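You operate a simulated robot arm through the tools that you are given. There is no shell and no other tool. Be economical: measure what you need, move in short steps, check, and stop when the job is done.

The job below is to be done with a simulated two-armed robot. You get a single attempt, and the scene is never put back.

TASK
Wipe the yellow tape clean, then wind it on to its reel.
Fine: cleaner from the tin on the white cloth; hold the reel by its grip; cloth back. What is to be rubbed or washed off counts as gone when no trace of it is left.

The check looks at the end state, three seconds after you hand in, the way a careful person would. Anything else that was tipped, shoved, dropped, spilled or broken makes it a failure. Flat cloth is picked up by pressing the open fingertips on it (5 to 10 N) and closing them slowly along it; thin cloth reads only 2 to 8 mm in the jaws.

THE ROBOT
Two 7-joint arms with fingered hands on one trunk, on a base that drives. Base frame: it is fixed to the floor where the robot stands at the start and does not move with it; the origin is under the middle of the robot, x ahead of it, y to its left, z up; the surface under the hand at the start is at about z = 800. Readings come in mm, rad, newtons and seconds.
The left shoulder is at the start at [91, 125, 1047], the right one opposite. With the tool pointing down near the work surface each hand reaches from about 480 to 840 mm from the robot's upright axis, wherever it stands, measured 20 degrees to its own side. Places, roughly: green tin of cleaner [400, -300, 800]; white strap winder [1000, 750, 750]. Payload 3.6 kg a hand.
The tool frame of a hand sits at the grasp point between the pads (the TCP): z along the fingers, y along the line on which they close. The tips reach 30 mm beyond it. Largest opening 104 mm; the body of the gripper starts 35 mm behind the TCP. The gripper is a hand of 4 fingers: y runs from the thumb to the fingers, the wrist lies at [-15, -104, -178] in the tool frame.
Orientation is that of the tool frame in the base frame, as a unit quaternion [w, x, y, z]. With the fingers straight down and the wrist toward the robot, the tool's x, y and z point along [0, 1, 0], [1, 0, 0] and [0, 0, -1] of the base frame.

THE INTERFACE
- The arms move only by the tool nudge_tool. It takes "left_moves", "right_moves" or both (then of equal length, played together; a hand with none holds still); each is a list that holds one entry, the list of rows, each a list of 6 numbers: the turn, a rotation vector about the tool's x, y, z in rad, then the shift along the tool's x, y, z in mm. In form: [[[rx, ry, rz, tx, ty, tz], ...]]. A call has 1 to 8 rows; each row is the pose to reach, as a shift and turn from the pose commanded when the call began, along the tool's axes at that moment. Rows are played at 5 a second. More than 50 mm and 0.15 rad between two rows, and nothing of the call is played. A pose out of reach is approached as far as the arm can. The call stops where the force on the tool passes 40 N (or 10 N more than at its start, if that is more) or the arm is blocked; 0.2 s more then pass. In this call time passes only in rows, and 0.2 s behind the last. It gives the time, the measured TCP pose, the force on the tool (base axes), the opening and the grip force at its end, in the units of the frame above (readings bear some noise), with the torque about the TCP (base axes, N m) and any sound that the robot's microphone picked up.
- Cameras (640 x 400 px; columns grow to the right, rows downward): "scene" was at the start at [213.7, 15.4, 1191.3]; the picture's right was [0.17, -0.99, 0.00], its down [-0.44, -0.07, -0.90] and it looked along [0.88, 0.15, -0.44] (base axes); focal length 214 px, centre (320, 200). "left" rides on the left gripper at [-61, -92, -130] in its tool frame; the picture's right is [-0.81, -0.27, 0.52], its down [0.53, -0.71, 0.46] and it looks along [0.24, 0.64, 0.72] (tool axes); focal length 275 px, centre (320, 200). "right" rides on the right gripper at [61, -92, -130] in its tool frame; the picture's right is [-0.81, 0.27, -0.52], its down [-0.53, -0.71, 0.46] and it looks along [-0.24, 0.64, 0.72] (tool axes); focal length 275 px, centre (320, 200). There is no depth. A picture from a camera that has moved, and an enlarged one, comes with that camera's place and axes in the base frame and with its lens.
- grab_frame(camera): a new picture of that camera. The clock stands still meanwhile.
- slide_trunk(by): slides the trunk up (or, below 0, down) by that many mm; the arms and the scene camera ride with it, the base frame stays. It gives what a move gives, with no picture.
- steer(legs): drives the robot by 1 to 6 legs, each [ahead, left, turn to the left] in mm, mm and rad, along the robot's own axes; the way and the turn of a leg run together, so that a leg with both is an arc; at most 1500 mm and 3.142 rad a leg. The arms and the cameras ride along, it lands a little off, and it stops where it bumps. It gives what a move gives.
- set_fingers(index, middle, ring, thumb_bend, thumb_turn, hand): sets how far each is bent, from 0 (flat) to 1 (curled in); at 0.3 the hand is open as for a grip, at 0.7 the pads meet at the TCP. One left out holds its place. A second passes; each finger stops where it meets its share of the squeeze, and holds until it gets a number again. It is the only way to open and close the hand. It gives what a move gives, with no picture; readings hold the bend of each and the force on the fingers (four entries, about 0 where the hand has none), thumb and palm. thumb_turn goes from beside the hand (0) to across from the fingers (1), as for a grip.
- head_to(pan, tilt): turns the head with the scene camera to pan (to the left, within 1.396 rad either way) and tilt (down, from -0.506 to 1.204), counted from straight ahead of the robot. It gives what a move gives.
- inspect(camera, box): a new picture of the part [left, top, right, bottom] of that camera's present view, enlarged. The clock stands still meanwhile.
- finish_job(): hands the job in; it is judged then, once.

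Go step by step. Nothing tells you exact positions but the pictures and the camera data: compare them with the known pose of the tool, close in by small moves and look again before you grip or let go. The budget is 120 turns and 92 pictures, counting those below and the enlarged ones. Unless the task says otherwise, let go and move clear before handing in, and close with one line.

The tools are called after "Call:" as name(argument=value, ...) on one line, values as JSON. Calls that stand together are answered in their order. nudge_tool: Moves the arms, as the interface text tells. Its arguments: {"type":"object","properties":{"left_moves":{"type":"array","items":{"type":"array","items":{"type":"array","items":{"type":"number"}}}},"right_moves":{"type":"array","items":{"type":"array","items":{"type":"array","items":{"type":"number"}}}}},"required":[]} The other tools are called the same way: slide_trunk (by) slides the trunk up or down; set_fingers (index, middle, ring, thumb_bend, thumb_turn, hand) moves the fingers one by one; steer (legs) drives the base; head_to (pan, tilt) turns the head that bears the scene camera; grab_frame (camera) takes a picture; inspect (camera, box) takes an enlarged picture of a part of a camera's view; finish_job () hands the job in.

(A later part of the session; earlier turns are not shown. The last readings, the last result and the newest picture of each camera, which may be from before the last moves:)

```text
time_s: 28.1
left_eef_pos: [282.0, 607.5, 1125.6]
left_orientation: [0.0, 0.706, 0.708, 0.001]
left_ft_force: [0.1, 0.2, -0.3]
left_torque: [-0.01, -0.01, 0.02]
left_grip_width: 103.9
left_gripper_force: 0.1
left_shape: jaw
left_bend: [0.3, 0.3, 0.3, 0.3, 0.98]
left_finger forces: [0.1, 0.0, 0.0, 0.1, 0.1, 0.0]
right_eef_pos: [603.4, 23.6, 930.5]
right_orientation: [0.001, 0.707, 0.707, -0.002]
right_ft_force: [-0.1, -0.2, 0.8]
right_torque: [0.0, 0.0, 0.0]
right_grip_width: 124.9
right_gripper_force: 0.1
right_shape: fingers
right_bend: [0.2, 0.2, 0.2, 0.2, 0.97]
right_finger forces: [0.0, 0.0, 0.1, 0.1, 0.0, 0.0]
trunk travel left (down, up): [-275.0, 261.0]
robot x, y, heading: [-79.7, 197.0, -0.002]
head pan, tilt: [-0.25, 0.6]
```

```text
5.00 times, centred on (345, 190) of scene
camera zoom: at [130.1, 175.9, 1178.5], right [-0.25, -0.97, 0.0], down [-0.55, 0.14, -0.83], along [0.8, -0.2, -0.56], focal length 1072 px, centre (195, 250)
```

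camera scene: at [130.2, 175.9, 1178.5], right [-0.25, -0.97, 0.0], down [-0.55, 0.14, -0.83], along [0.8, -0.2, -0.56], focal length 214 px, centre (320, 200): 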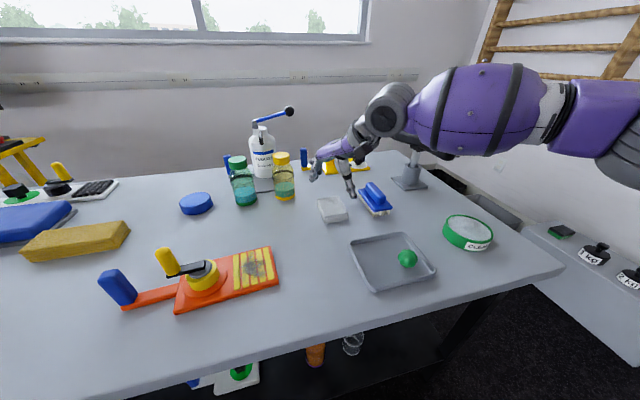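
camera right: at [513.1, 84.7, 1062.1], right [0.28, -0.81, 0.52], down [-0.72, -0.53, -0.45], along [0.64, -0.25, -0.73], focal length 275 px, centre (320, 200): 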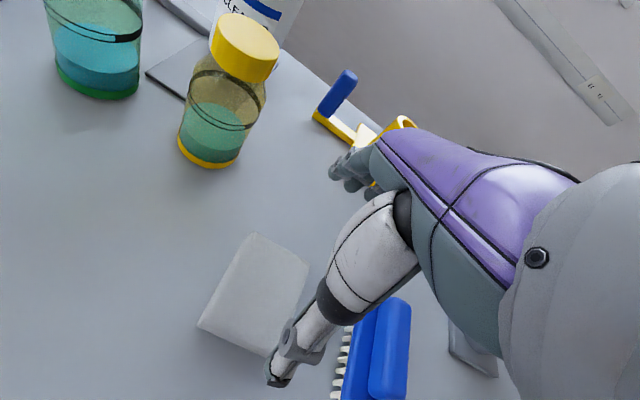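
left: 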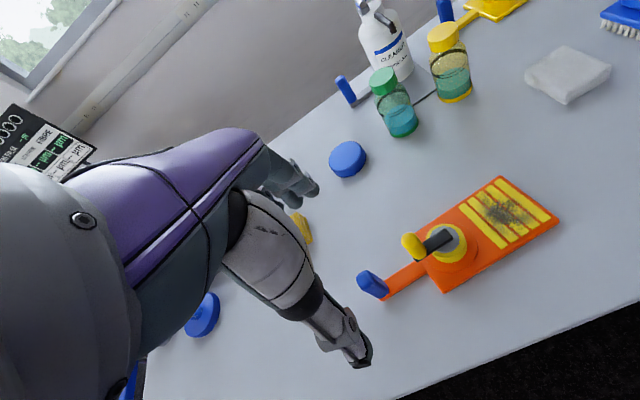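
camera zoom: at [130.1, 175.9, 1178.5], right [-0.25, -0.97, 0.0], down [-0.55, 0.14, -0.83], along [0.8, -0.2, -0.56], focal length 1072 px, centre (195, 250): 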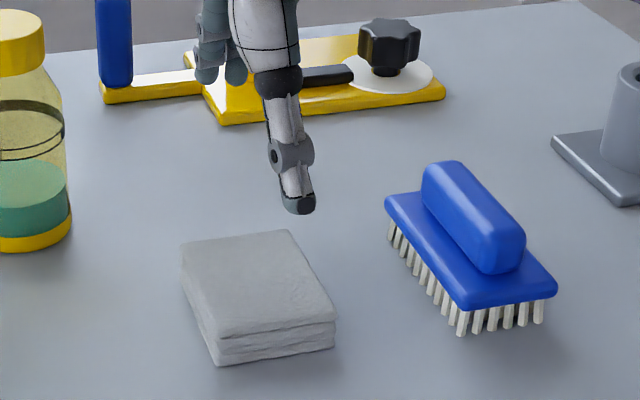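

The cloth spans x 554–642 and y -9–57. I'll shift 4 mm back and lower until the tips are just above the table.

Call:
nudge_tool(right_moves=[[[0, 0, 0, 0, -4, 40], [0, 0, 0, 0, -4, 70], [0, 0, 0, 0, -4, 80], [0, 0, 0, 0, -4, 85]]])

Call:
inspect(camera="scene", box=[290, 150, 400, 230])

Call:
grab_frame(camera="right")

```text
time_s: 29.1
left_eef_pos: [281.7, 607.6, 1125.6]
left_orientation: [0.001, 0.707, 0.708, 0.0]
left_ft_force: [0.3, -0.4, 0.2]
left_torque: [0.01, -0.01, -0.04]
left_grip_width: 103.8
left_gripper_force: 0.0
left_shape: jaw
left_bend: [0.3, 0.3, 0.3, 0.3, 0.98]
left_finger forces: [0.0, 0.0, 0.1, 0.0, 0.1, 0.1]
right_eef_pos: [600.5, 21.7, 847.0]
right_orientation: [0.0, 0.708, 0.706, -0.003]
right_ft_force: [-0.1, 0.0, -0.2]
right_torque: [-0.02, 0.0, 0.0]
right_grip_width: 125.5
right_gripper_force: 0.0
right_shape: fingers
right_bend: [0.2, 0.2, 0.2, 0.2, 0.97]
right_finger forces: [0.0, 0.0, 0.0, 0.0, 0.0, 0.1]
trunk travel left (down, up): [-275.0, 261.0]
robot x, y, heading: [-78.2, 197.1, -0.005]
head pan, tilt: [-0.25, 0.6]
```

```text
5.00 times, centred on (345, 190) of scene
camera zoom: at [130.2, 175.9, 1178.5], right [-0.25, -0.97, 0.0], down [-0.55, 0.14, -0.83], along [0.8, -0.2, -0.56], focal length 1072 px, centre (195, 250)
```

zoom: 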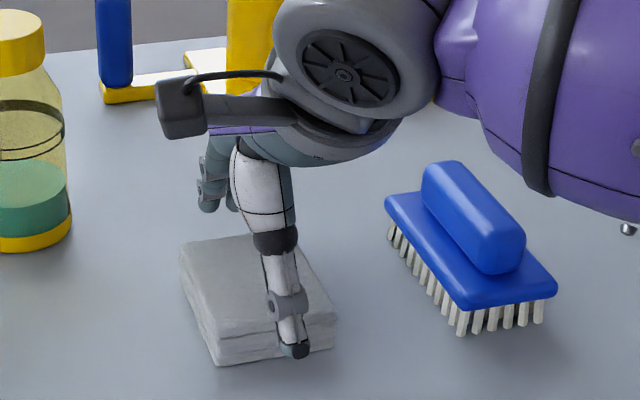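

```text
65 pictures are left
camera right: at [509.5, 83.5, 977.0], right [0.28, -0.81, 0.52], down [-0.72, -0.53, -0.45], along [0.64, -0.25, -0.73], focal length 275 px, centre (320, 200)
```

right: 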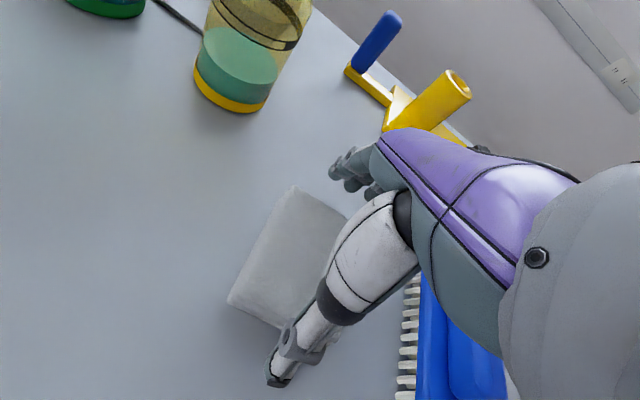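

The thumb is just in front of the cloth and the fingers behind it. Closing on it now.

Call:
set_fingers(hand="right", index=0.32, middle=0.32, ring=0.32, thumb_bend=0.32)

Call:
set_fingers(hand="right", index=0.4, middle=0.4, ring=0.4, thumb_bend=0.4)

Call:
inspect(camera="scene", box=[290, 150, 400, 230])

```text
time_s: 30.1
left_eef_pos: [282.8, 606.7, 1125.1]
left_orientation: [0.001, 0.707, 0.707, 0.0]
left_ft_force: [0.4, 0.1, -0.9]
left_torque: [-0.02, -0.02, 0.02]
left_grip_width: 103.9
left_gripper_force: 0.1
left_shape: jaw
left_bend: [0.3, 0.3, 0.3, 0.3, 0.98]
left_finger forces: [0.0, 0.0, 0.1, 0.0, 0.1, 0.0]
right_eef_pos: [600.2, 20.9, 846.2]
right_orientation: [0.001, 0.708, 0.706, -0.003]
right_ft_force: [0.4, 1.4, -0.1]
right_torque: [0.01, 0.04, 0.02]
right_grip_width: 98.8
right_gripper_force: 0.1
right_shape: fingers
right_bend: [0.32, 0.32, 0.32, 0.32, 0.97]
right_finger forces: [0.0, 0.0, 0.0, 0.1, 0.1, 0.0]
trunk travel left (down, up): [-275.0, 261.0]
robot x, y, heading: [-78.3, 197.9, 0.002]
head pan, tilt: [-0.25, 0.6]
```

```text
time_s: 31.1
left_eef_pos: [282.1, 607.4, 1126.0]
left_orientation: [0.001, 0.706, 0.708, 0.0]
left_ft_force: [0.6, 0.0, 1.2]
left_torque: [-0.02, -0.01, -0.01]
left_grip_width: 103.5
left_gripper_force: 0.0
left_shape: jaw
left_bend: [0.3, 0.3, 0.3, 0.3, 0.98]
left_finger forces: [0.1, 0.0, 0.0, 0.0, 0.0, 0.0]
right_eef_pos: [600.7, 21.8, 847.3]
right_orientation: [0.001, 0.708, 0.707, -0.002]
right_ft_force: [1.1, -0.5, 0.7]
right_torque: [0.0, -0.04, 0.04]
right_grip_width: 87.2
right_gripper_force: 4.4
right_shape: fingers
right_bend: [0.37, 0.38, 0.38, 0.36, 0.97]
right_finger forces: [1.8, 1.5, 1.1, 0.1, 4.0, 0.1]
trunk travel left (down, up): [-275.0, 261.0]
robot x, y, heading: [-76.0, 199.3, -0.003]
head pan, tilt: [-0.25, 0.6]
```

```text
5.00 times, centred on (345, 190) of scene
camera zoom: at [130.1, 175.9, 1178.5], right [-0.25, -0.97, 0.0], down [-0.55, 0.14, -0.83], along [0.8, -0.2, -0.56], focal length 1072 px, centre (195, 250)
```

zoom: 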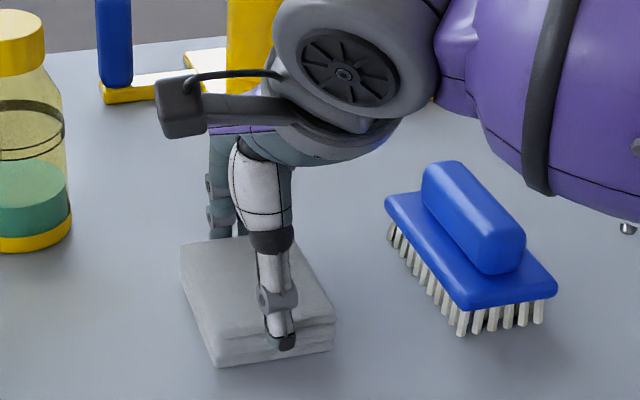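

All three fingers and the thumb hold the pad at 87 mm. I'll firm up the grip and lift.

Call:
set_fingers(hand="right", index=0.46, middle=0.46, ring=0.46, thumb_bend=0.44)

Call:
nudge_tool(right_moves=[[[0, 0, 0, 0, 0, -20], [0, 0, 0, 0, 0, -50], [0, 0, 0, 0, 0, -90]]])

Call:
grab_frame(camera="scene")

Call:
grab_frame(camera="right")

```text
time_s: 32.1
left_eef_pos: [282.7, 608.1, 1126.8]
left_orientation: [0.001, 0.706, 0.708, 0.001]
left_ft_force: [0.0, -0.5, -0.4]
left_torque: [-0.01, 0.01, -0.01]
left_grip_width: 103.6
left_gripper_force: 0.0
left_shape: jaw
left_bend: [0.3, 0.3, 0.3, 0.3, 0.98]
left_finger forces: [0.0, 0.0, 0.0, 0.1, 0.0, 0.0]
right_eef_pos: [600.2, 21.2, 846.9]
right_orientation: [0.001, 0.708, 0.707, -0.002]
right_ft_force: [1.1, 0.2, 2.3]
right_torque: [-0.01, -0.2, 0.04]
right_grip_width: 86.1
right_gripper_force: 9.4
right_shape: fingers
right_bend: [0.4, 0.42, 0.42, 0.35, 0.96]
right_finger forces: [4.2, 3.5, 2.8, 0.0, 8.6, 0.0]
trunk travel left (down, up): [-275.0, 261.0]
robot x, y, heading: [-78.6, 196.7, 0.001]
head pan, tilt: [-0.25, 0.6]
```

```text
time_s: 33.0
left_eef_pos: [282.2, 607.1, 1126.2]
left_orientation: [0.0, 0.707, 0.708, 0.0]
left_ft_force: [0.0, -0.1, -0.1]
left_torque: [0.05, -0.02, 0.02]
left_grip_width: 103.6
left_gripper_force: 0.0
left_shape: jaw
left_bend: [0.3, 0.3, 0.3, 0.3, 0.98]
left_finger forces: [0.0, 0.0, 0.1, 0.0, 0.1, 0.0]
right_eef_pos: [599.6, 21.9, 936.8]
right_orientation: [0.0, 0.708, 0.707, -0.004]
right_ft_force: [0.0, 0.2, -1.3]
right_torque: [0.03, 0.03, 0.01]
right_grip_width: 86.2
right_gripper_force: 9.4
right_shape: fingers
right_bend: [0.41, 0.43, 0.43, 0.35, 0.96]
right_finger forces: [3.8, 3.0, 2.5, 0.0, 9.0, 0.0]
trunk travel left (down, up): [-275.0, 261.0]
robot x, y, heading: [-78.9, 195.5, 0.0]
head pan, tilt: [-0.25, 0.6]
```

```text
63 pictures are left
camera scene: at [129.9, 176.2, 1178.5], right [-0.25, -0.97, 0.0], down [-0.55, 0.14, -0.83], along [0.8, -0.2, -0.56], focal length 214 px, centre (320, 200)
```

scene: 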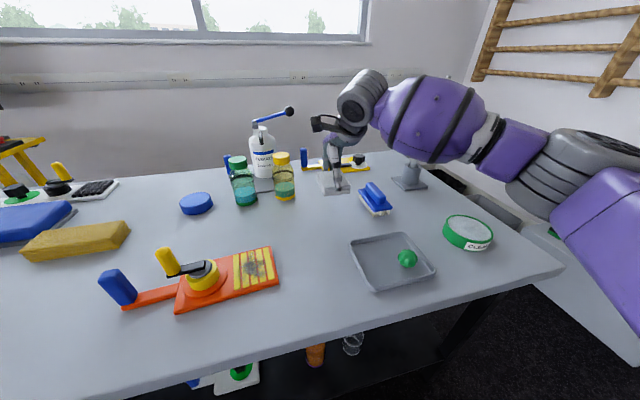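

```text
62 pictures are left
camera right: at [509.3, 84.5, 1067.7], right [0.28, -0.81, 0.52], down [-0.72, -0.53, -0.45], along [0.64, -0.25, -0.73], focal length 275 px, centre (320, 200)
```

right: 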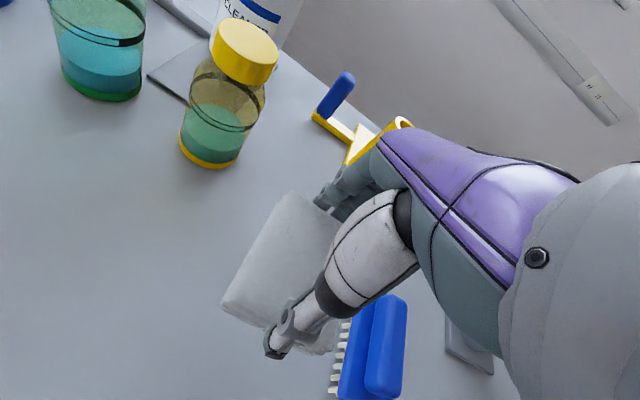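

The cloth is up, with its bottom about 47 mm below the TCP. Next I'll measure the tin precisely.

Call:
inspect(camera="scene", box=[400, 180, 540, 280])

```text
4.00 times, centred on (470, 230) of scene
camera zoom: at [129.9, 176.2, 1178.5], right [-0.25, -0.97, 0.0], down [-0.55, 0.14, -0.83], along [0.8, -0.2, -0.56], focal length 858 px, centre (-280, 80)
```

zoom: 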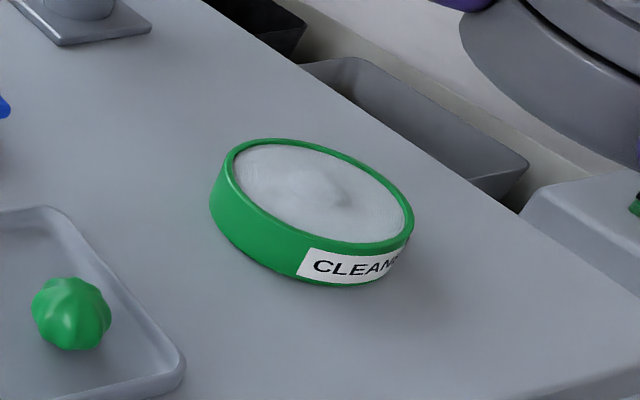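

The tin's rim centre is about [414, -266] at z ≈ 834, with an outer diameter of about 105 mm. The cloth is nearly as wide, so I'll carry it over high and dip its thumb-side end with a small tilt.

Call:
nudge_tool(right_moves=[[[0, 0, 0, -36, -23, -10], [0, 0, 0, -72, -46, -20], [0, 0, 0, -108, -69, -20], [0, 0, 0, -144, -92, -20], [0, 0, 0, -180, -115, -20], [0, 0, 0, -216, -138, -20], [0, 0, 0, -252, -161, -20], [0, 0, 0, -290, -181, -20]]])

Call:
nudge_tool(right_moves=[[[-0.125, 0, 0, 0, 0, 0], [-0.25, 0, 0, 0, 0, 0], [-0.25, 0, 0, 0, 0, 35]]])

Call:
grab_frame(camera="right")

Call:
grab_frame(camera="scene")

```text
time_s: 34.8
left_eef_pos: [281.4, 607.7, 1124.8]
left_orientation: [0.0, 0.706, 0.708, 0.001]
left_ft_force: [0.3, 0.9, 0.8]
left_torque: [-0.01, 0.02, 0.03]
left_grip_width: 104.1
left_gripper_force: 0.1
left_shape: jaw
left_bend: [0.3, 0.3, 0.3, 0.3, 0.98]
left_finger forces: [0.0, 0.0, 0.1, 0.0, 0.1, 0.0]
right_eef_pos: [418.9, -266.3, 959.7]
right_orientation: [0.0, 0.707, 0.707, -0.004]
right_ft_force: [0.1, -0.2, -0.1]
right_torque: [0.02, 0.01, 0.01]
right_grip_width: 85.9
right_gripper_force: 9.1
right_shape: fingers
right_bend: [0.41, 0.43, 0.43, 0.35, 0.96]
right_finger forces: [3.7, 3.1, 2.4, 0.0, 8.9, 0.1]
trunk travel left (down, up): [-275.0, 261.0]
robot x, y, heading: [-81.1, 196.0, 0.002]
head pan, tilt: [-0.25, 0.6]
```

```text
time_s: 35.5
left_eef_pos: [282.0, 606.7, 1125.4]
left_orientation: [0.0, 0.707, 0.707, 0.0]
left_ft_force: [0.5, 0.3, 0.2]
left_torque: [-0.01, 0.03, 0.02]
left_grip_width: 103.4
left_gripper_force: 0.0
left_shape: jaw
left_bend: [0.3, 0.3, 0.3, 0.3, 0.98]
left_finger forces: [0.0, 0.0, 0.0, 0.0, 0.0, 0.0]
right_eef_pos: [420.4, -266.5, 922.8]
right_orientation: [0.089, 0.702, 0.701, 0.085]
right_ft_force: [-0.2, -0.6, -0.1]
right_torque: [0.03, 0.0, 0.01]
right_grip_width: 85.6
right_gripper_force: 9.0
right_shape: fingers
right_bend: [0.41, 0.43, 0.43, 0.35, 0.96]
right_finger forces: [3.6, 2.9, 2.3, 0.0, 8.6, 0.0]
trunk travel left (down, up): [-275.0, 261.0]
robot x, y, heading: [-81.0, 198.2, 0.002]
head pan, tilt: [-0.25, 0.6]
```

```text
60 pictures are left
camera right: at [299.9, -205.6, 1027.6], right [0.14, -0.81, 0.57], down [-0.58, -0.54, -0.61], along [0.8, -0.25, -0.54], focal length 275 px, centre (320, 200)
```

right: 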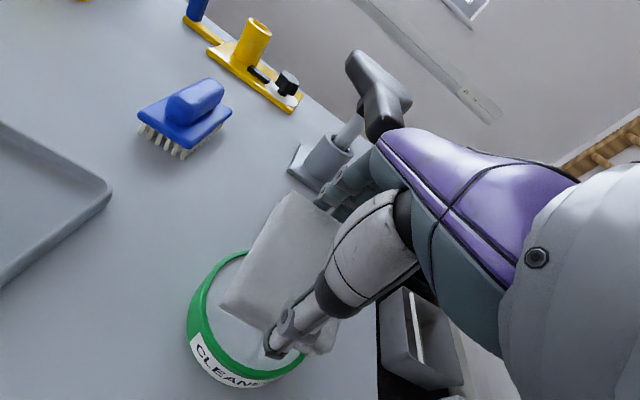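

```text
59 pictures are left
camera scene: at [130.5, 175.6, 1178.4], right [-0.25, -0.97, 0.0], down [-0.55, 0.14, -0.82], along [0.8, -0.2, -0.57], focal length 214 px, centre (320, 200)
```

scene: 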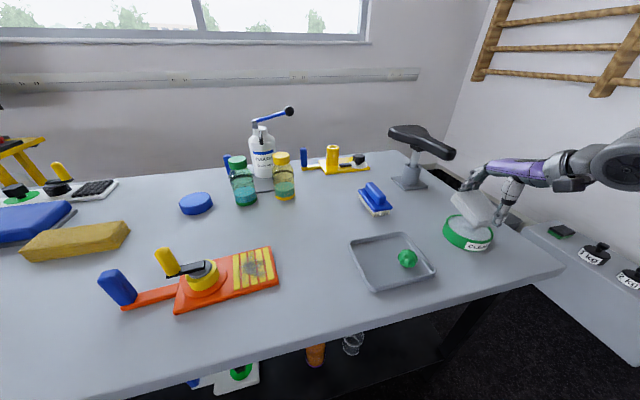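

The cloth's lower edge is over the tin as planned. I'll lower it straight down in small steps until it touches the cleaner.

Call:
nudge_tool(right_moves=[[[0, 0, 0, 0, -3.7, 14.5], [0, 0, 0, 0, -7.4, 29], [0, 0, 0, 0, -8.9, 35]]])

Call:
grab_frame(camera="right")

Call:
inspect(camera="scene", box=[420, 160, 532, 260])

```text
time_s: 36.4
left_eef_pos: [281.5, 605.8, 1126.2]
left_orientation: [-0.001, 0.707, 0.708, -0.001]
left_ft_force: [0.1, 0.1, 0.4]
left_torque: [0.03, -0.03, 0.0]
left_grip_width: 103.6
left_gripper_force: 0.1
left_shape: jaw
left_bend: [0.3, 0.3, 0.3, 0.3, 0.98]
left_finger forces: [0.1, 0.0, 0.0, 0.0, 0.0, 0.1]
right_eef_pos: [420.3, -267.6, 888.0]
right_orientation: [0.089, 0.702, 0.702, 0.085]
right_ft_force: [0.2, -0.4, 0.8]
right_torque: [0.02, 0.01, 0.04]
right_grip_width: 85.9
right_gripper_force: 8.7
right_shape: fingers
right_bend: [0.41, 0.43, 0.43, 0.35, 0.96]
right_finger forces: [3.9, 2.9, 2.5, 0.0, 9.0, 0.1]
trunk travel left (down, up): [-275.0, 261.0]
robot x, y, heading: [-83.4, 198.4, 0.004]
head pan, tilt: [-0.25, 0.6]
```

```text
58 pictures are left
camera right: at [299.5, -206.2, 992.2], right [0.14, -0.81, 0.57], down [-0.58, -0.54, -0.61], along [0.8, -0.25, -0.54], focal length 275 px, centre (320, 200)
```

right: 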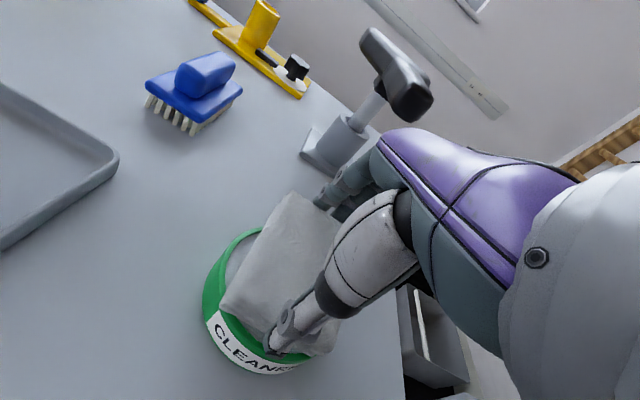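

```text
4.00 times, centred on (476, 210) of scene
camera zoom: at [130.2, 176.0, 1178.5], right [-0.25, -0.97, 0.0], down [-0.55, 0.14, -0.83], along [0.8, -0.2, -0.56], focal length 858 px, centre (-304, 160)
```

zoom: 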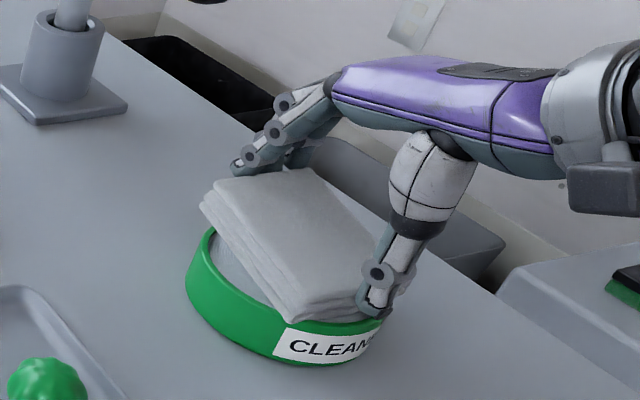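

The near corner is close to the rim, so I'll shift 8 mm away from me and keep lowering gently.

Call:
nudge_tool(right_moves=[[[0, 0, 0, 0, 7.7, 2], [0, 0, 0, 0, 7, 4.9], [0, 0, 0, 0, 6.2, 7.8]]])

Call:
nudge_tool(right_moves=[[[0, 0, 0, 0, -0.5, 2], [0, 0, 0, 0, -1, 4]]])

Call:
inspect(camera="scene", box=[420, 160, 532, 260])

```text
time_s: 37.1
left_eef_pos: [280.7, 606.8, 1125.9]
left_orientation: [0.001, 0.707, 0.707, 0.001]
left_ft_force: [-0.7, -0.4, 0.1]
left_torque: [-0.03, -0.04, 0.01]
left_grip_width: 103.8
left_gripper_force: 0.1
left_shape: jaw
left_bend: [0.3, 0.3, 0.3, 0.3, 0.98]
left_finger forces: [0.1, 0.0, 0.1, 0.0, 0.0, 0.0]
right_eef_pos: [426.0, -266.8, 883.1]
right_orientation: [0.09, 0.702, 0.702, 0.085]
right_ft_force: [0.8, -0.8, 8.8]
right_torque: [-0.01, 0.4, 0.01]
right_grip_width: 87.2
right_gripper_force: 11.3
right_shape: fingers
right_bend: [0.4, 0.43, 0.42, 0.35, 0.96]
right_finger forces: [4.9, 3.6, 3.0, 0.0, 11.2, 0.0]
trunk travel left (down, up): [-275.0, 261.0]
robot x, y, heading: [-80.8, 196.5, -0.004]
head pan, tilt: [-0.25, 0.6]
```

```text
time_s: 37.8
left_eef_pos: [280.9, 607.6, 1126.7]
left_orientation: [0.0, 0.706, 0.708, 0.0]
left_ft_force: [0.5, 0.6, -0.6]
left_torque: [-0.04, 0.0, -0.01]
left_grip_width: 103.5
left_gripper_force: 0.0
left_shape: jaw
left_bend: [0.3, 0.3, 0.3, 0.3, 0.98]
left_finger forces: [0.1, 0.0, 0.0, 0.0, 0.0, 0.0]
right_eef_pos: [426.7, -266.7, 878.7]
right_orientation: [0.089, 0.702, 0.701, 0.086]
right_ft_force: [3.7, -0.2, 9.1]
right_torque: [-0.06, 0.25, 0.06]
right_grip_width: 87.5
right_gripper_force: 12.4
right_shape: fingers
right_bend: [0.4, 0.42, 0.42, 0.36, 0.97]
right_finger forces: [5.7, 4.5, 4.0, 0.1, 10.3, 0.0]
trunk travel left (down, up): [-275.0, 261.0]
robot x, y, heading: [-76.8, 198.9, 0.006]
head pan, tilt: [-0.25, 0.6]
```

```text
4.00 times, centred on (476, 210) of scene
camera zoom: at [130.0, 176.5, 1178.5], right [-0.25, -0.97, 0.0], down [-0.55, 0.14, -0.83], along [0.8, -0.2, -0.56], focal length 858 px, centre (-304, 160)
```

zoom: 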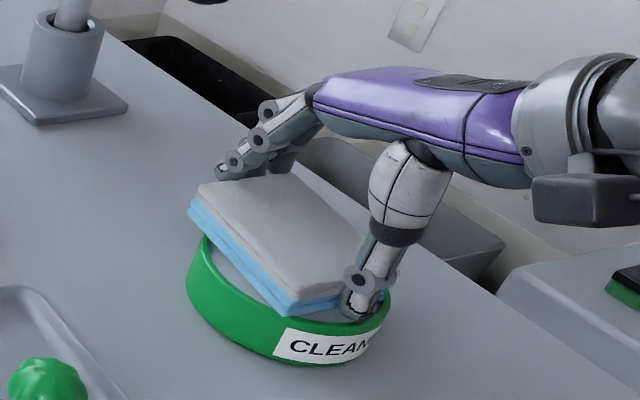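

The lower layers have turned blue, so the cloth is loaded with cleaner. I'll lift straight out of the tin and level the cloth.

Call:
nudge_tool(right_moves=[[[0, 0, 0, 0, 5, -19.4], [0, 0, 0, 0, 14.8, -58], [0, 0, 0, 0, 25, -97]]])

Call:
nudge_tool(right_moves=[[[0.125, 0, 0, 0, 0, 0], [0.25, 0, 0, 0, 0, 0]]])

Call:
head_to(pan=0.25, tilt=0.7)

Call:
grab_frame(camera="scene")

Call:
grab_frame(camera="left")

```text
time_s: 38.5
left_eef_pos: [281.4, 606.7, 1125.5]
left_orientation: [0.0, 0.706, 0.708, 0.0]
left_ft_force: [0.6, 0.3, -0.4]
left_torque: [-0.03, -0.02, 0.01]
left_grip_width: 104.0
left_gripper_force: 0.0
left_shape: jaw
left_bend: [0.3, 0.3, 0.3, 0.3, 0.98]
left_finger forces: [0.1, 0.1, 0.1, 0.0, 0.0, 0.1]
right_eef_pos: [429.2, -267.5, 978.5]
right_orientation: [0.088, 0.702, 0.702, 0.084]
right_ft_force: [0.0, 0.4, 0.0]
right_torque: [-0.01, 0.02, 0.0]
right_grip_width: 87.7
right_gripper_force: 11.2
right_shape: fingers
right_bend: [0.4, 0.42, 0.42, 0.36, 0.96]
right_finger forces: [4.5, 3.4, 2.7, 0.1, 10.9, 0.0]
trunk travel left (down, up): [-275.0, 261.0]
robot x, y, heading: [-79.0, 197.6, 0.003]
head pan, tilt: [-0.25, 0.6]
```

```text
time_s: 39.1
left_eef_pos: [282.0, 607.1, 1125.2]
left_orientation: [0.001, 0.707, 0.707, 0.0]
left_ft_force: [0.1, -0.2, -0.1]
left_torque: [0.01, 0.03, -0.02]
left_grip_width: 104.1
left_gripper_force: 0.1
left_shape: jaw
left_bend: [0.3, 0.3, 0.3, 0.3, 0.98]
left_finger forces: [0.0, 0.0, 0.0, 0.1, 0.0, 0.1]
right_eef_pos: [426.9, -267.4, 976.8]
right_orientation: [-0.001, 0.708, 0.707, -0.005]
right_ft_force: [0.1, 0.0, 0.2]
right_torque: [0.01, 0.03, 0.01]
right_grip_width: 87.5
right_gripper_force: 10.2
right_shape: fingers
right_bend: [0.4, 0.42, 0.42, 0.36, 0.96]
right_finger forces: [4.5, 3.5, 2.7, 0.1, 10.8, 0.0]
trunk travel left (down, up): [-275.0, 261.0]
robot x, y, heading: [-80.6, 197.8, 0.004]
head pan, tilt: [-0.25, 0.6]
```

```text
time_s: 40.1
left_eef_pos: [282.3, 606.7, 1125.0]
left_orientation: [0.0, 0.707, 0.708, 0.0]
left_ft_force: [0.0, -0.3, -0.2]
left_torque: [0.0, -0.02, -0.02]
left_grip_width: 103.7
left_gripper_force: 0.1
left_shape: jaw
left_bend: [0.3, 0.3, 0.3, 0.3, 0.98]
left_finger forces: [0.1, 0.0, 0.0, 0.0, 0.1, 0.0]
right_eef_pos: [428.2, -267.4, 977.6]
right_orientation: [0.0, 0.707, 0.707, -0.003]
right_ft_force: [0.2, 0.9, 0.0]
right_torque: [0.03, -0.04, 0.01]
right_grip_width: 87.8
right_gripper_force: 10.5
right_shape: fingers
right_bend: [0.4, 0.42, 0.42, 0.36, 0.96]
right_finger forces: [4.4, 3.4, 2.6, 0.0, 10.8, 0.1]
trunk travel left (down, up): [-275.0, 261.0]
robot x, y, heading: [-79.5, 193.5, -0.001]
head pan, tilt: [0.25, 0.7]
```

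```text
55 pictures are left
camera scene: at [126.8, 218.6, 1169.9], right [0.25, -0.97, 0.0], down [-0.62, -0.16, -0.77], along [0.74, 0.19, -0.64], focal length 214 px, centre (320, 200)
```

scene: 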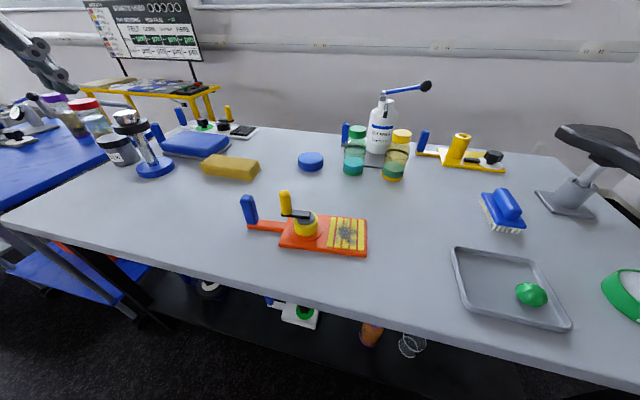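

```text
54 pictures are left
camera left: at [190.2, 545.3, 1256.9], right [-0.27, -0.81, -0.52], down [-0.71, 0.53, -0.46], along [0.64, 0.24, -0.72], focal length 275 px, centre (320, 200)
```

left: 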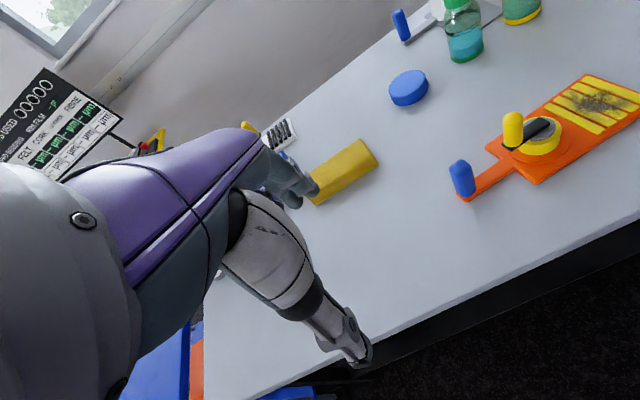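

Now I'll measure the winder closely from this viewpoint.

Call:
inspect(camera="scene", box=[230, 180, 380, 270])

```text
4.27 times, centred on (305, 225) of scene
camera zoom: at [126.8, 218.6, 1169.9], right [0.25, -0.97, 0.0], down [-0.62, -0.16, -0.77], along [0.74, 0.19, -0.64], focal length 915 px, centre (384, 93)
```

zoom: 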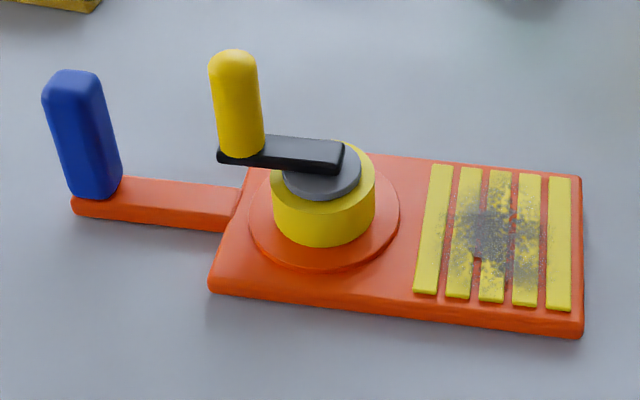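

The grip stands at about [420, 451] with its top at z ≈ 890, the pivot is at [435, 330] and the stain is centred at [445, 240]. I'll bring the left hand above the grip and start the right hand towards the tape.

Call:
nudge_tool(left_moves=[[[0, 0, 0, -31, 27.6, 0], [0, 0, 0, -62, 55.2, 0], [0, 0, 0, -93, 82.8, 0], [0, 0, 0, -124, 110.4, 0], [0, 0, 0, -156, 138, 0], [0, 0, 0, -156, 138, 48], [0, 0, 0, -156, 138, 96], [0, 0, 0, -156, 138, 144]]], right_moves=[[[0, 0, 0, 45, 2, 0], [0, 0, 0, 90, 4, 0], [0, 0, 0, 135, 6, 0], [0, 0, 0, 180, 8, 0], [0, 0, 0, 225, 10, 0], [0, 0, 0, 270, 12, 0], [0, 0, 0, 315, 14, 0], [0, 0, 0, 360, 16, 0]]])

Call:
grab_frame(camera="left")

Call:
grab_frame(camera="scene")

```text
time_s: 41.9
left_eef_pos: [420.5, 451.3, 979.9]
left_orientation: [0.0, 0.706, 0.708, 0.0]
left_ft_force: [0.2, 0.9, -0.6]
left_torque: [0.02, 0.0, 0.03]
left_grip_width: 103.9
left_gripper_force: 0.1
left_shape: jaw
left_bend: [0.3, 0.3, 0.3, 0.3, 0.98]
left_finger forces: [0.0, 0.0, 0.0, 0.1, 0.1, 0.1]
right_eef_pos: [443.8, 92.9, 974.8]
right_orientation: [0.0, 0.708, 0.707, -0.004]
right_ft_force: [0.4, -0.2, -1.0]
right_torque: [0.0, 0.02, 0.02]
right_grip_width: 87.7
right_gripper_force: 10.8
right_shape: fingers
right_bend: [0.4, 0.42, 0.42, 0.36, 0.96]
right_finger forces: [4.4, 3.5, 2.7, 0.1, 10.6, 0.1]
trunk travel left (down, up): [-275.0, 261.0]
robot x, y, heading: [-76.7, 195.5, -0.003]
head pan, tilt: [0.25, 0.7]
```

```text
52 pictures are left
camera left: at [329.7, 390.2, 1112.9], right [-0.27, -0.81, -0.52], down [-0.71, 0.53, -0.46], along [0.64, 0.24, -0.72], focal length 275 px, centre (320, 200)
```

left: 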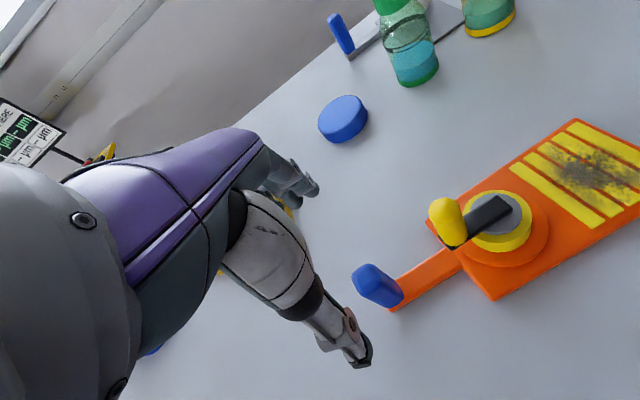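

```text
51 pictures are left
camera scene: at [128.1, 219.1, 1169.6], right [0.25, -0.97, 0.0], down [-0.62, -0.16, -0.76], along [0.74, 0.19, -0.65], focal length 214 px, centre (320, 200)
```

scene: 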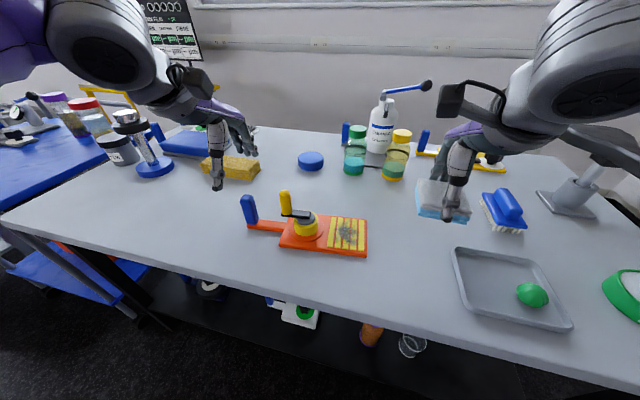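

The grip is directly under the left hand. I'll lower the hand around it and close, while the right hand continues over the tape.

Call:
nudge_tool(left_moves=[[[0, 0, 0, 0, 0, 40], [0, 0, 0, 0, 0, 80], [0, 0, 0, 0, 0, 110], [0, 0, 0, 0, 0, 117]]], right_moves=[[[0, 0, 0, 40, 0, 0], [0, 0, 0, 80, 0, 0], [0, 0, 0, 120, 0, 0], [0, 0, 0, 146, 0, 0]]])

Call:
set_fingers(hand="left", index=0.5, middle=0.5, ring=0.5, thumb_bend=0.5)

Call:
grab_frame(camera="scene")

Call:
grab_frame(camera="left")

```text
time_s: 42.9
left_eef_pos: [419.7, 450.5, 863.8]
left_orientation: [0.0, 0.706, 0.708, -0.001]
left_ft_force: [0.4, 0.3, -0.2]
left_torque: [-0.02, -0.02, 0.0]
left_grip_width: 103.9
left_gripper_force: 0.1
left_shape: jaw
left_bend: [0.3, 0.3, 0.3, 0.3, 0.98]
left_finger forces: [0.0, 0.0, 0.0, 0.1, 0.0, 0.0]
right_eef_pos: [443.1, 152.9, 974.3]
right_orientation: [0.002, 0.708, 0.706, -0.002]
right_ft_force: [-0.1, -0.1, -0.2]
right_torque: [0.0, 0.01, 0.0]
right_grip_width: 87.7
right_gripper_force: 10.4
right_shape: fingers
right_bend: [0.4, 0.43, 0.43, 0.36, 0.96]
right_finger forces: [4.4, 3.5, 2.6, 0.1, 10.7, 0.0]
right hand out of reach, approached as far as the arm can: row 2, 3, 4
trunk travel left (down, up): [-275.0, 261.0]
robot x, y, heading: [-78.3, 196.5, 0.002]
head pan, tilt: [0.25, 0.7]
```

```text
time_s: 43.9
left_eef_pos: [419.7, 448.5, 864.1]
left_orientation: [0.0, 0.706, 0.708, 0.0]
left_ft_force: [0.4, -1.4, 0.6]
left_torque: [-0.03, 0.04, 0.02]
left_grip_width: 52.6
left_gripper_force: 0.1
left_shape: fingers
left_bend: [0.5, 0.5, 0.5, 0.5, 0.98]
left_finger forces: [0.1, 0.0, 0.1, 0.0, 0.1, 0.1]
right_eef_pos: [442.4, 153.1, 974.8]
right_orientation: [0.001, 0.707, 0.707, -0.003]
right_ft_force: [0.6, -0.3, 0.8]
right_torque: [0.02, -0.03, -0.01]
right_grip_width: 87.4
right_gripper_force: 10.7
right_shape: fingers
right_bend: [0.4, 0.43, 0.43, 0.36, 0.96]
right_finger forces: [4.5, 3.5, 2.6, 0.1, 10.6, 0.0]
trunk travel left (down, up): [-275.0, 261.0]
robot x, y, heading: [-82.1, 200.3, 0.002]
head pan, tilt: [0.25, 0.7]
```

```text
50 pictures are left
camera scene: at [126.8, 218.7, 1169.9], right [0.25, -0.97, 0.0], down [-0.62, -0.16, -0.76], along [0.74, 0.19, -0.64], focal length 214 px, centre (320, 200)
```

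scene: 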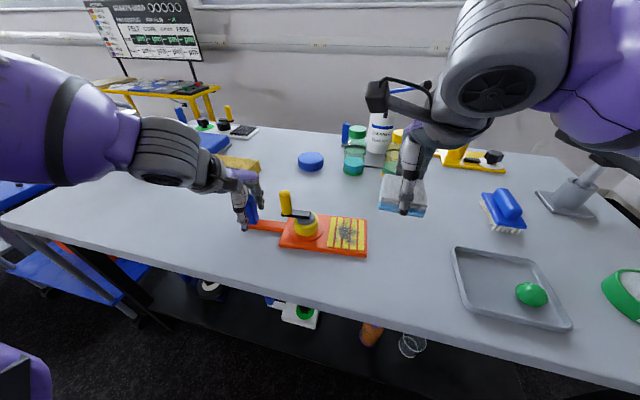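

```text
49 pictures are left
camera left: at [328.6, 388.0, 994.9], right [-0.27, -0.81, -0.52], down [-0.71, 0.53, -0.46], along [0.64, 0.24, -0.72], focal length 275 px, centre (320, 200)
```

left: 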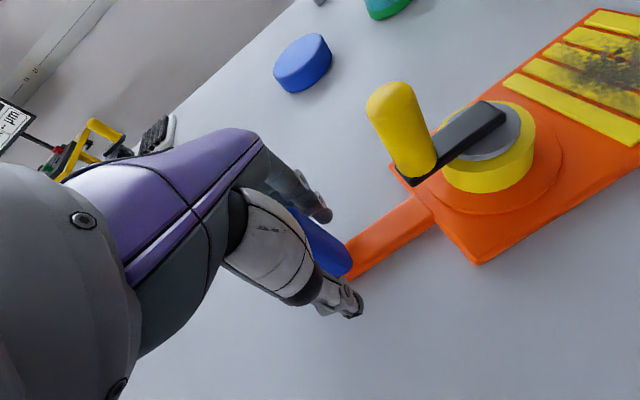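

The left hand surrounds the grip, but the right arm stalled at y = 153. I'll retry the right hand in a small step, going outward in x as well, to see what limits it.

Call:
nudge_tool(right_moves=[[[0, 0, 0, 15, 30, -10], [0, 0, 0, 40, 50, -20]]])

```text
time_s: 44.5
left_eef_pos: [420.2, 450.1, 863.2]
left_orientation: [0.001, 0.707, 0.708, 0.0]
left_ft_force: [0.3, 0.1, -0.1]
left_torque: [0.01, 0.01, 0.02]
left_grip_width: 52.5
left_gripper_force: 0.1
left_shape: fingers
left_bend: [0.5, 0.5, 0.5, 0.5, 0.98]
left_finger forces: [0.1, 0.0, 0.1, 0.1, 0.1, 0.1]
right_eef_pos: [481.6, 138.1, 996.5]
right_orientation: [0.0, 0.708, 0.706, -0.003]
right_ft_force: [-0.1, -0.8, -0.7]
right_torque: [-0.02, -0.02, -0.03]
right_grip_width: 87.6
right_gripper_force: 11.4
right_shape: fingers
right_bend: [0.4, 0.43, 0.43, 0.36, 0.96]
right_finger forces: [4.5, 3.6, 2.8, 0.1, 10.9, 0.0]
right hand out of reach, approached as far as the arm can: row 1, 2
trunk travel left (down, up): [-275.0, 261.0]
robot x, y, heading: [-77.6, 195.7, 0.004]
head pan, tilt: [0.25, 0.7]
```

There seems to be a joint limit on leftward swing with this wrist angle. I'll test whether a small yaw frees it.

Call:
nudge_tool(right_moves=[[[0, 0, -0.14, 0, 0, 0], [0, 0, -0.28, 0, 0, 0], [0, 0, -0.28, 35, 0, 0], [0, 0, -0.28, 70, 0, 0]]])

```text
time_s: 45.5
left_eef_pos: [420.3, 449.8, 865.4]
left_orientation: [0.0, 0.707, 0.707, 0.0]
left_ft_force: [0.0, 0.2, 0.2]
left_torque: [0.04, -0.02, 0.01]
left_grip_width: 52.6
left_gripper_force: 0.1
left_shape: fingers
left_bend: [0.5, 0.5, 0.5, 0.5, 0.98]
left_finger forces: [0.1, 0.0, 0.1, 0.1, 0.1, 0.0]
right_eef_pos: [478.7, 162.8, 1000.2]
right_orientation: [-0.001, 0.603, 0.798, -0.003]
right_ft_force: [-0.4, -1.3, -0.4]
right_torque: [0.01, -0.03, -0.02]
right_grip_width: 87.5
right_gripper_force: 10.8
right_shape: fingers
right_bend: [0.4, 0.43, 0.43, 0.36, 0.96]
right_finger forces: [4.7, 3.6, 2.8, 0.0, 10.7, 0.1]
right hand out of reach, approached as far as the arm can: row 3, 4
trunk travel left (down, up): [-275.0, 261.0]
robot x, y, heading: [-79.1, 195.5, 0.004]
head pan, tilt: [0.25, 0.7]
```

A yaw helps a little, but moving the base further left helps both hands more. I'll open the left hand, raise it clear, drive left 190 mm, and come back to the winder.

Call:
set_fingers(hand="left", index=0.3, middle=0.3, ring=0.3, thumb_bend=0.3)

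Call:
nudge_tool(left_moves=[[[0, 0, 0, 0, 0, -45], [0, 0, 0, 0, 0, -90], [0, 0, 0, 0, 0, -130]]])

Call:
steer(legs=[[0, 190, 0]])

```text
time_s: 46.5
left_eef_pos: [419.7, 449.9, 863.4]
left_orientation: [0.0, 0.707, 0.708, -0.001]
left_ft_force: [0.3, 1.0, -0.2]
left_torque: [0.0, -0.01, 0.0]
left_grip_width: 102.7
left_gripper_force: 0.1
left_shape: fingers
left_bend: [0.3, 0.3, 0.3, 0.3, 0.98]
left_finger forces: [0.0, 0.0, 0.0, 0.0, 0.0, 0.0]
right_eef_pos: [480.1, 161.6, 998.1]
right_orientation: [0.0, 0.603, 0.798, -0.003]
right_ft_force: [0.4, 0.2, 0.1]
right_torque: [0.0, -0.02, -0.04]
right_grip_width: 87.5
right_gripper_force: 11.0
right_shape: fingers
right_bend: [0.4, 0.43, 0.43, 0.36, 0.96]
right_finger forces: [4.7, 3.7, 2.6, 0.1, 10.8, 0.1]
trunk travel left (down, up): [-275.0, 261.0]
robot x, y, heading: [-76.8, 201.1, 0.003]
head pan, tilt: [0.25, 0.7]
```

```text
time_s: 47.3
left_eef_pos: [418.9, 451.1, 992.2]
left_orientation: [0.0, 0.707, 0.708, 0.0]
left_ft_force: [-0.6, 0.5, 0.1]
left_torque: [0.0, 0.03, 0.01]
left_grip_width: 103.0
left_gripper_force: 0.0
left_shape: fingers
left_bend: [0.3, 0.3, 0.3, 0.3, 0.98]
left_finger forces: [0.0, 0.0, 0.1, 0.0, 0.0, 0.1]
right_eef_pos: [480.1, 162.3, 998.2]
right_orientation: [-0.001, 0.602, 0.799, -0.003]
right_ft_force: [-0.6, -1.0, -0.5]
right_torque: [-0.03, 0.02, 0.02]
right_grip_width: 87.3
right_gripper_force: 10.8
right_shape: fingers
right_bend: [0.4, 0.43, 0.43, 0.36, 0.96]
right_finger forces: [4.7, 3.6, 2.6, 0.0, 10.8, 0.0]
trunk travel left (down, up): [-275.0, 261.0]
robot x, y, heading: [-76.2, 201.2, 0.003]
head pan, tilt: [0.25, 0.7]
```

```text
time_s: 49.6
left_eef_pos: [418.2, 640.4, 992.3]
left_orientation: [0.0, 0.704, 0.71, 0.0]
left_ft_force: [-0.8, 1.0, 0.4]
left_torque: [0.0, -0.01, 0.01]
left_grip_width: 103.1
left_gripper_force: 0.1
left_shape: fingers
left_bend: [0.3, 0.3, 0.3, 0.3, 0.98]
left_finger forces: [0.0, 0.0, 0.0, 0.0, 0.1, 0.0]
right_eef_pos: [479.3, 352.3, 999.5]
right_orientation: [0.0, 0.6, 0.8, -0.003]
right_ft_force: [0.2, 1.0, -0.7]
right_torque: [-0.03, 0.01, -0.01]
right_grip_width: 87.7
right_gripper_force: 10.9
right_shape: fingers
right_bend: [0.4, 0.43, 0.43, 0.36, 0.96]
right_finger forces: [4.6, 3.6, 2.6, 0.1, 10.8, 0.0]
trunk travel left (down, up): [-275.0, 261.0]
robot x, y, heading: [-76.9, 386.0, 0.005]
head pan, tilt: [0.25, 0.7]
```

The base is at y ≈ 386 now. I'll move the right hand over the stain, aligned with the strips, and the left hand back above the grip.

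Call:
nudge_tool(right_moves=[[[0, 0, 0.07, -30, -20, 0], [0, 0, 0.14, -60, -40, 0], [0, 0, 0.2, -98, -64, 0], [0, 0, 0.2, -98, -64, 20]]], left_moves=[[[0, 0, 0, -40, 0, 0], [0, 0, 0, -85, 1, 0], [0, 0, 0, -135, 1, 0], [0, 0, 0, -182, 2, 0]]])

Call:
nudge_tool(left_moves=[[[0, 0, 0, 0, 0, 40], [0, 0, 0, 0, 0, 60]]])

Call:
grab_frame(camera="left")

Call:
grab_frame(camera="right")

```text
time_s: 50.6
left_eef_pos: [421.7, 459.0, 991.4]
left_orientation: [-0.001, 0.704, 0.71, -0.001]
left_ft_force: [0.6, -0.2, -0.9]
left_torque: [0.02, 0.02, 0.02]
left_grip_width: 102.9
left_gripper_force: 0.1
left_shape: fingers
left_bend: [0.3, 0.3, 0.3, 0.3, 0.98]
left_finger forces: [0.1, 0.0, 0.0, 0.0, 0.0, 0.0]
right_eef_pos: [446.8, 241.5, 979.8]
right_orientation: [-0.001, 0.678, 0.735, -0.003]
right_ft_force: [0.1, -0.2, -0.1]
right_torque: [-0.03, 0.02, -0.01]
right_grip_width: 87.5
right_gripper_force: 10.5
right_shape: fingers
right_bend: [0.4, 0.43, 0.43, 0.36, 0.96]
right_finger forces: [4.4, 3.4, 2.7, 0.0, 10.6, 0.0]
trunk travel left (down, up): [-275.0, 261.0]
robot x, y, heading: [-76.4, 385.0, 0.003]
head pan, tilt: [0.25, 0.7]
```

```text
time_s: 51.2
left_eef_pos: [420.2, 458.5, 931.5]
left_orientation: [0.0, 0.705, 0.709, 0.001]
left_ft_force: [0.5, -0.3, 0.5]
left_torque: [0.01, -0.01, -0.02]
left_grip_width: 103.2
left_gripper_force: 0.1
left_shape: fingers
left_bend: [0.3, 0.3, 0.3, 0.3, 0.98]
left_finger forces: [0.0, 0.0, 0.0, 0.0, 0.0, 0.1]
right_eef_pos: [445.1, 240.2, 979.1]
right_orientation: [0.001, 0.678, 0.735, -0.003]
right_ft_force: [0.1, -0.3, -0.3]
right_torque: [-0.03, 0.02, -0.06]
right_grip_width: 87.4
right_gripper_force: 10.4
right_shape: fingers
right_bend: [0.4, 0.43, 0.43, 0.36, 0.96]
right_finger forces: [4.6, 3.4, 2.6, 0.1, 10.5, 0.0]
trunk travel left (down, up): [-275.0, 261.0]
robot x, y, heading: [-76.5, 382.5, 0.006]
head pan, tilt: [0.25, 0.7]
```

```text
48 pictures are left
camera left: at [328.9, 396.1, 1062.7], right [-0.27, -0.81, -0.52], down [-0.72, 0.53, -0.46], along [0.64, 0.25, -0.72], focal length 275 px, centre (320, 200)
```

left: 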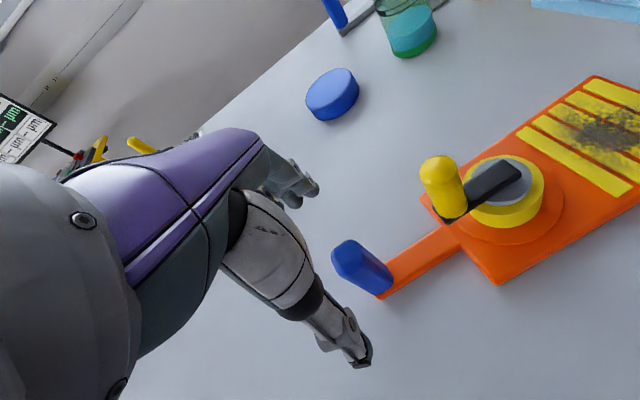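

```text
47 pictures are left
camera right: at [350.0, 294.4, 1110.9], right [0.34, -0.78, 0.52], down [-0.67, -0.59, -0.45], along [0.66, -0.19, -0.73], focal length 275 px, centre (320, 200)
```

right: 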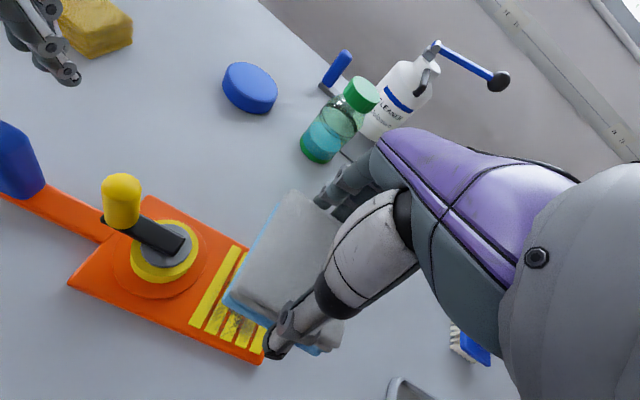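

Both hands are in place. I'll shift the left 7 mm, lower it and grip the blue grip.

Call:
nudge_tool(left_moves=[[[0, 0, 0, -7, 0, 10], [0, 0, 0, -7, 0, 45], [0, 0, 0, -7, 0, 68]]])

Call:
set_fingers(hand="left", index=0.58, middle=0.58, ring=0.58, thumb_bend=0.58)

Call:
set_fingers(hand="left", index=0.7, middle=0.7, ring=0.7, thumb_bend=0.7)

Call:
grab_frame(camera="left")

```text
time_s: 52.0
left_eef_pos: [421.5, 451.7, 864.2]
left_orientation: [0.0, 0.704, 0.71, 0.001]
left_ft_force: [0.6, -0.1, -0.3]
left_torque: [-0.02, -0.03, 0.01]
left_grip_width: 102.8
left_gripper_force: 0.1
left_shape: fingers
left_bend: [0.3, 0.3, 0.3, 0.3, 0.98]
left_finger forces: [0.0, 0.0, 0.0, 0.0, 0.1, 0.0]
right_eef_pos: [446.9, 241.3, 980.2]
right_orientation: [0.0, 0.677, 0.736, -0.004]
right_ft_force: [0.6, -0.7, -1.0]
right_torque: [-0.03, 0.03, 0.04]
right_grip_width: 87.3
right_gripper_force: 10.6
right_shape: fingers
right_bend: [0.4, 0.43, 0.43, 0.36, 0.96]
right_finger forces: [4.5, 3.4, 2.6, 0.0, 10.6, 0.1]
trunk travel left (down, up): [-275.0, 261.0]
robot x, y, heading: [-77.2, 387.4, 0.008]
head pan, tilt: [0.25, 0.7]
```

```text
time_s: 53.0
left_eef_pos: [420.8, 452.3, 863.9]
left_orientation: [0.0, 0.705, 0.709, 0.0]
left_ft_force: [0.7, 0.4, -0.3]
left_torque: [0.02, 0.0, 0.01]
left_grip_width: 35.3
left_gripper_force: 0.6
left_shape: fingers
left_bend: [0.56, 0.57, 0.57, 0.57, 0.98]
left_finger forces: [0.5, 0.1, 0.0, 0.0, 0.0, 0.1]
right_eef_pos: [446.2, 240.7, 979.9]
right_orientation: [0.0, 0.677, 0.736, -0.004]
right_ft_force: [0.5, 0.2, -0.2]
right_torque: [0.01, 0.02, 0.02]
right_grip_width: 87.4
right_gripper_force: 10.1
right_shape: fingers
right_bend: [0.4, 0.43, 0.43, 0.36, 0.96]
right_finger forces: [4.5, 3.5, 2.6, 0.0, 10.6, 0.2]
trunk travel left (down, up): [-275.0, 261.0]
robot x, y, heading: [-81.8, 384.5, 0.005]
head pan, tilt: [0.25, 0.7]
```

```text
time_s: 54.0
left_eef_pos: [419.9, 452.8, 863.8]
left_orientation: [0.0, 0.705, 0.71, 0.0]
left_ft_force: [0.3, 1.2, 0.3]
left_torque: [0.01, 0.01, -0.04]
left_grip_width: 21.8
left_gripper_force: 8.0
left_shape: fingers
left_bend: [0.63, 0.66, 0.7, 0.62, 0.97]
left_finger forces: [4.3, 3.7, 0.0, 0.1, 8.1, 0.0]
right_eef_pos: [445.6, 241.3, 980.2]
right_orientation: [-0.001, 0.677, 0.736, -0.004]
right_ft_force: [0.2, -0.4, -0.4]
right_torque: [0.0, -0.04, 0.0]
right_grip_width: 87.4
right_gripper_force: 10.4
right_shape: fingers
right_bend: [0.4, 0.43, 0.43, 0.36, 0.96]
right_finger forces: [4.6, 3.5, 2.7, 0.1, 10.6, 0.0]
trunk travel left (down, up): [-275.0, 261.0]
robot x, y, heading: [-80.9, 383.2, 0.006]
head pan, tilt: [0.25, 0.7]
```

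```text
46 pictures are left
camera left: at [329.6, 390.4, 995.1], right [-0.27, -0.81, -0.52], down [-0.72, 0.53, -0.46], along [0.64, 0.25, -0.72], focal length 275 px, centre (320, 200)
```

left: 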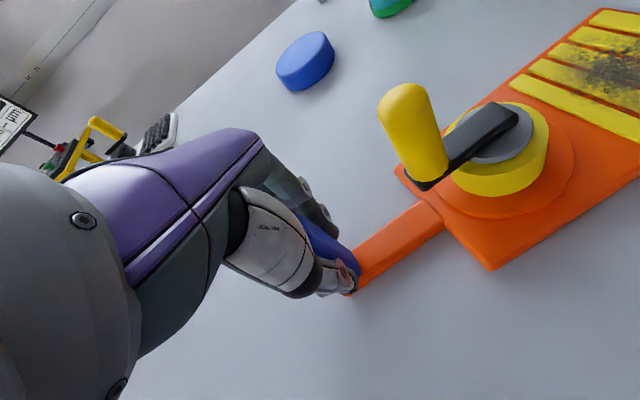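

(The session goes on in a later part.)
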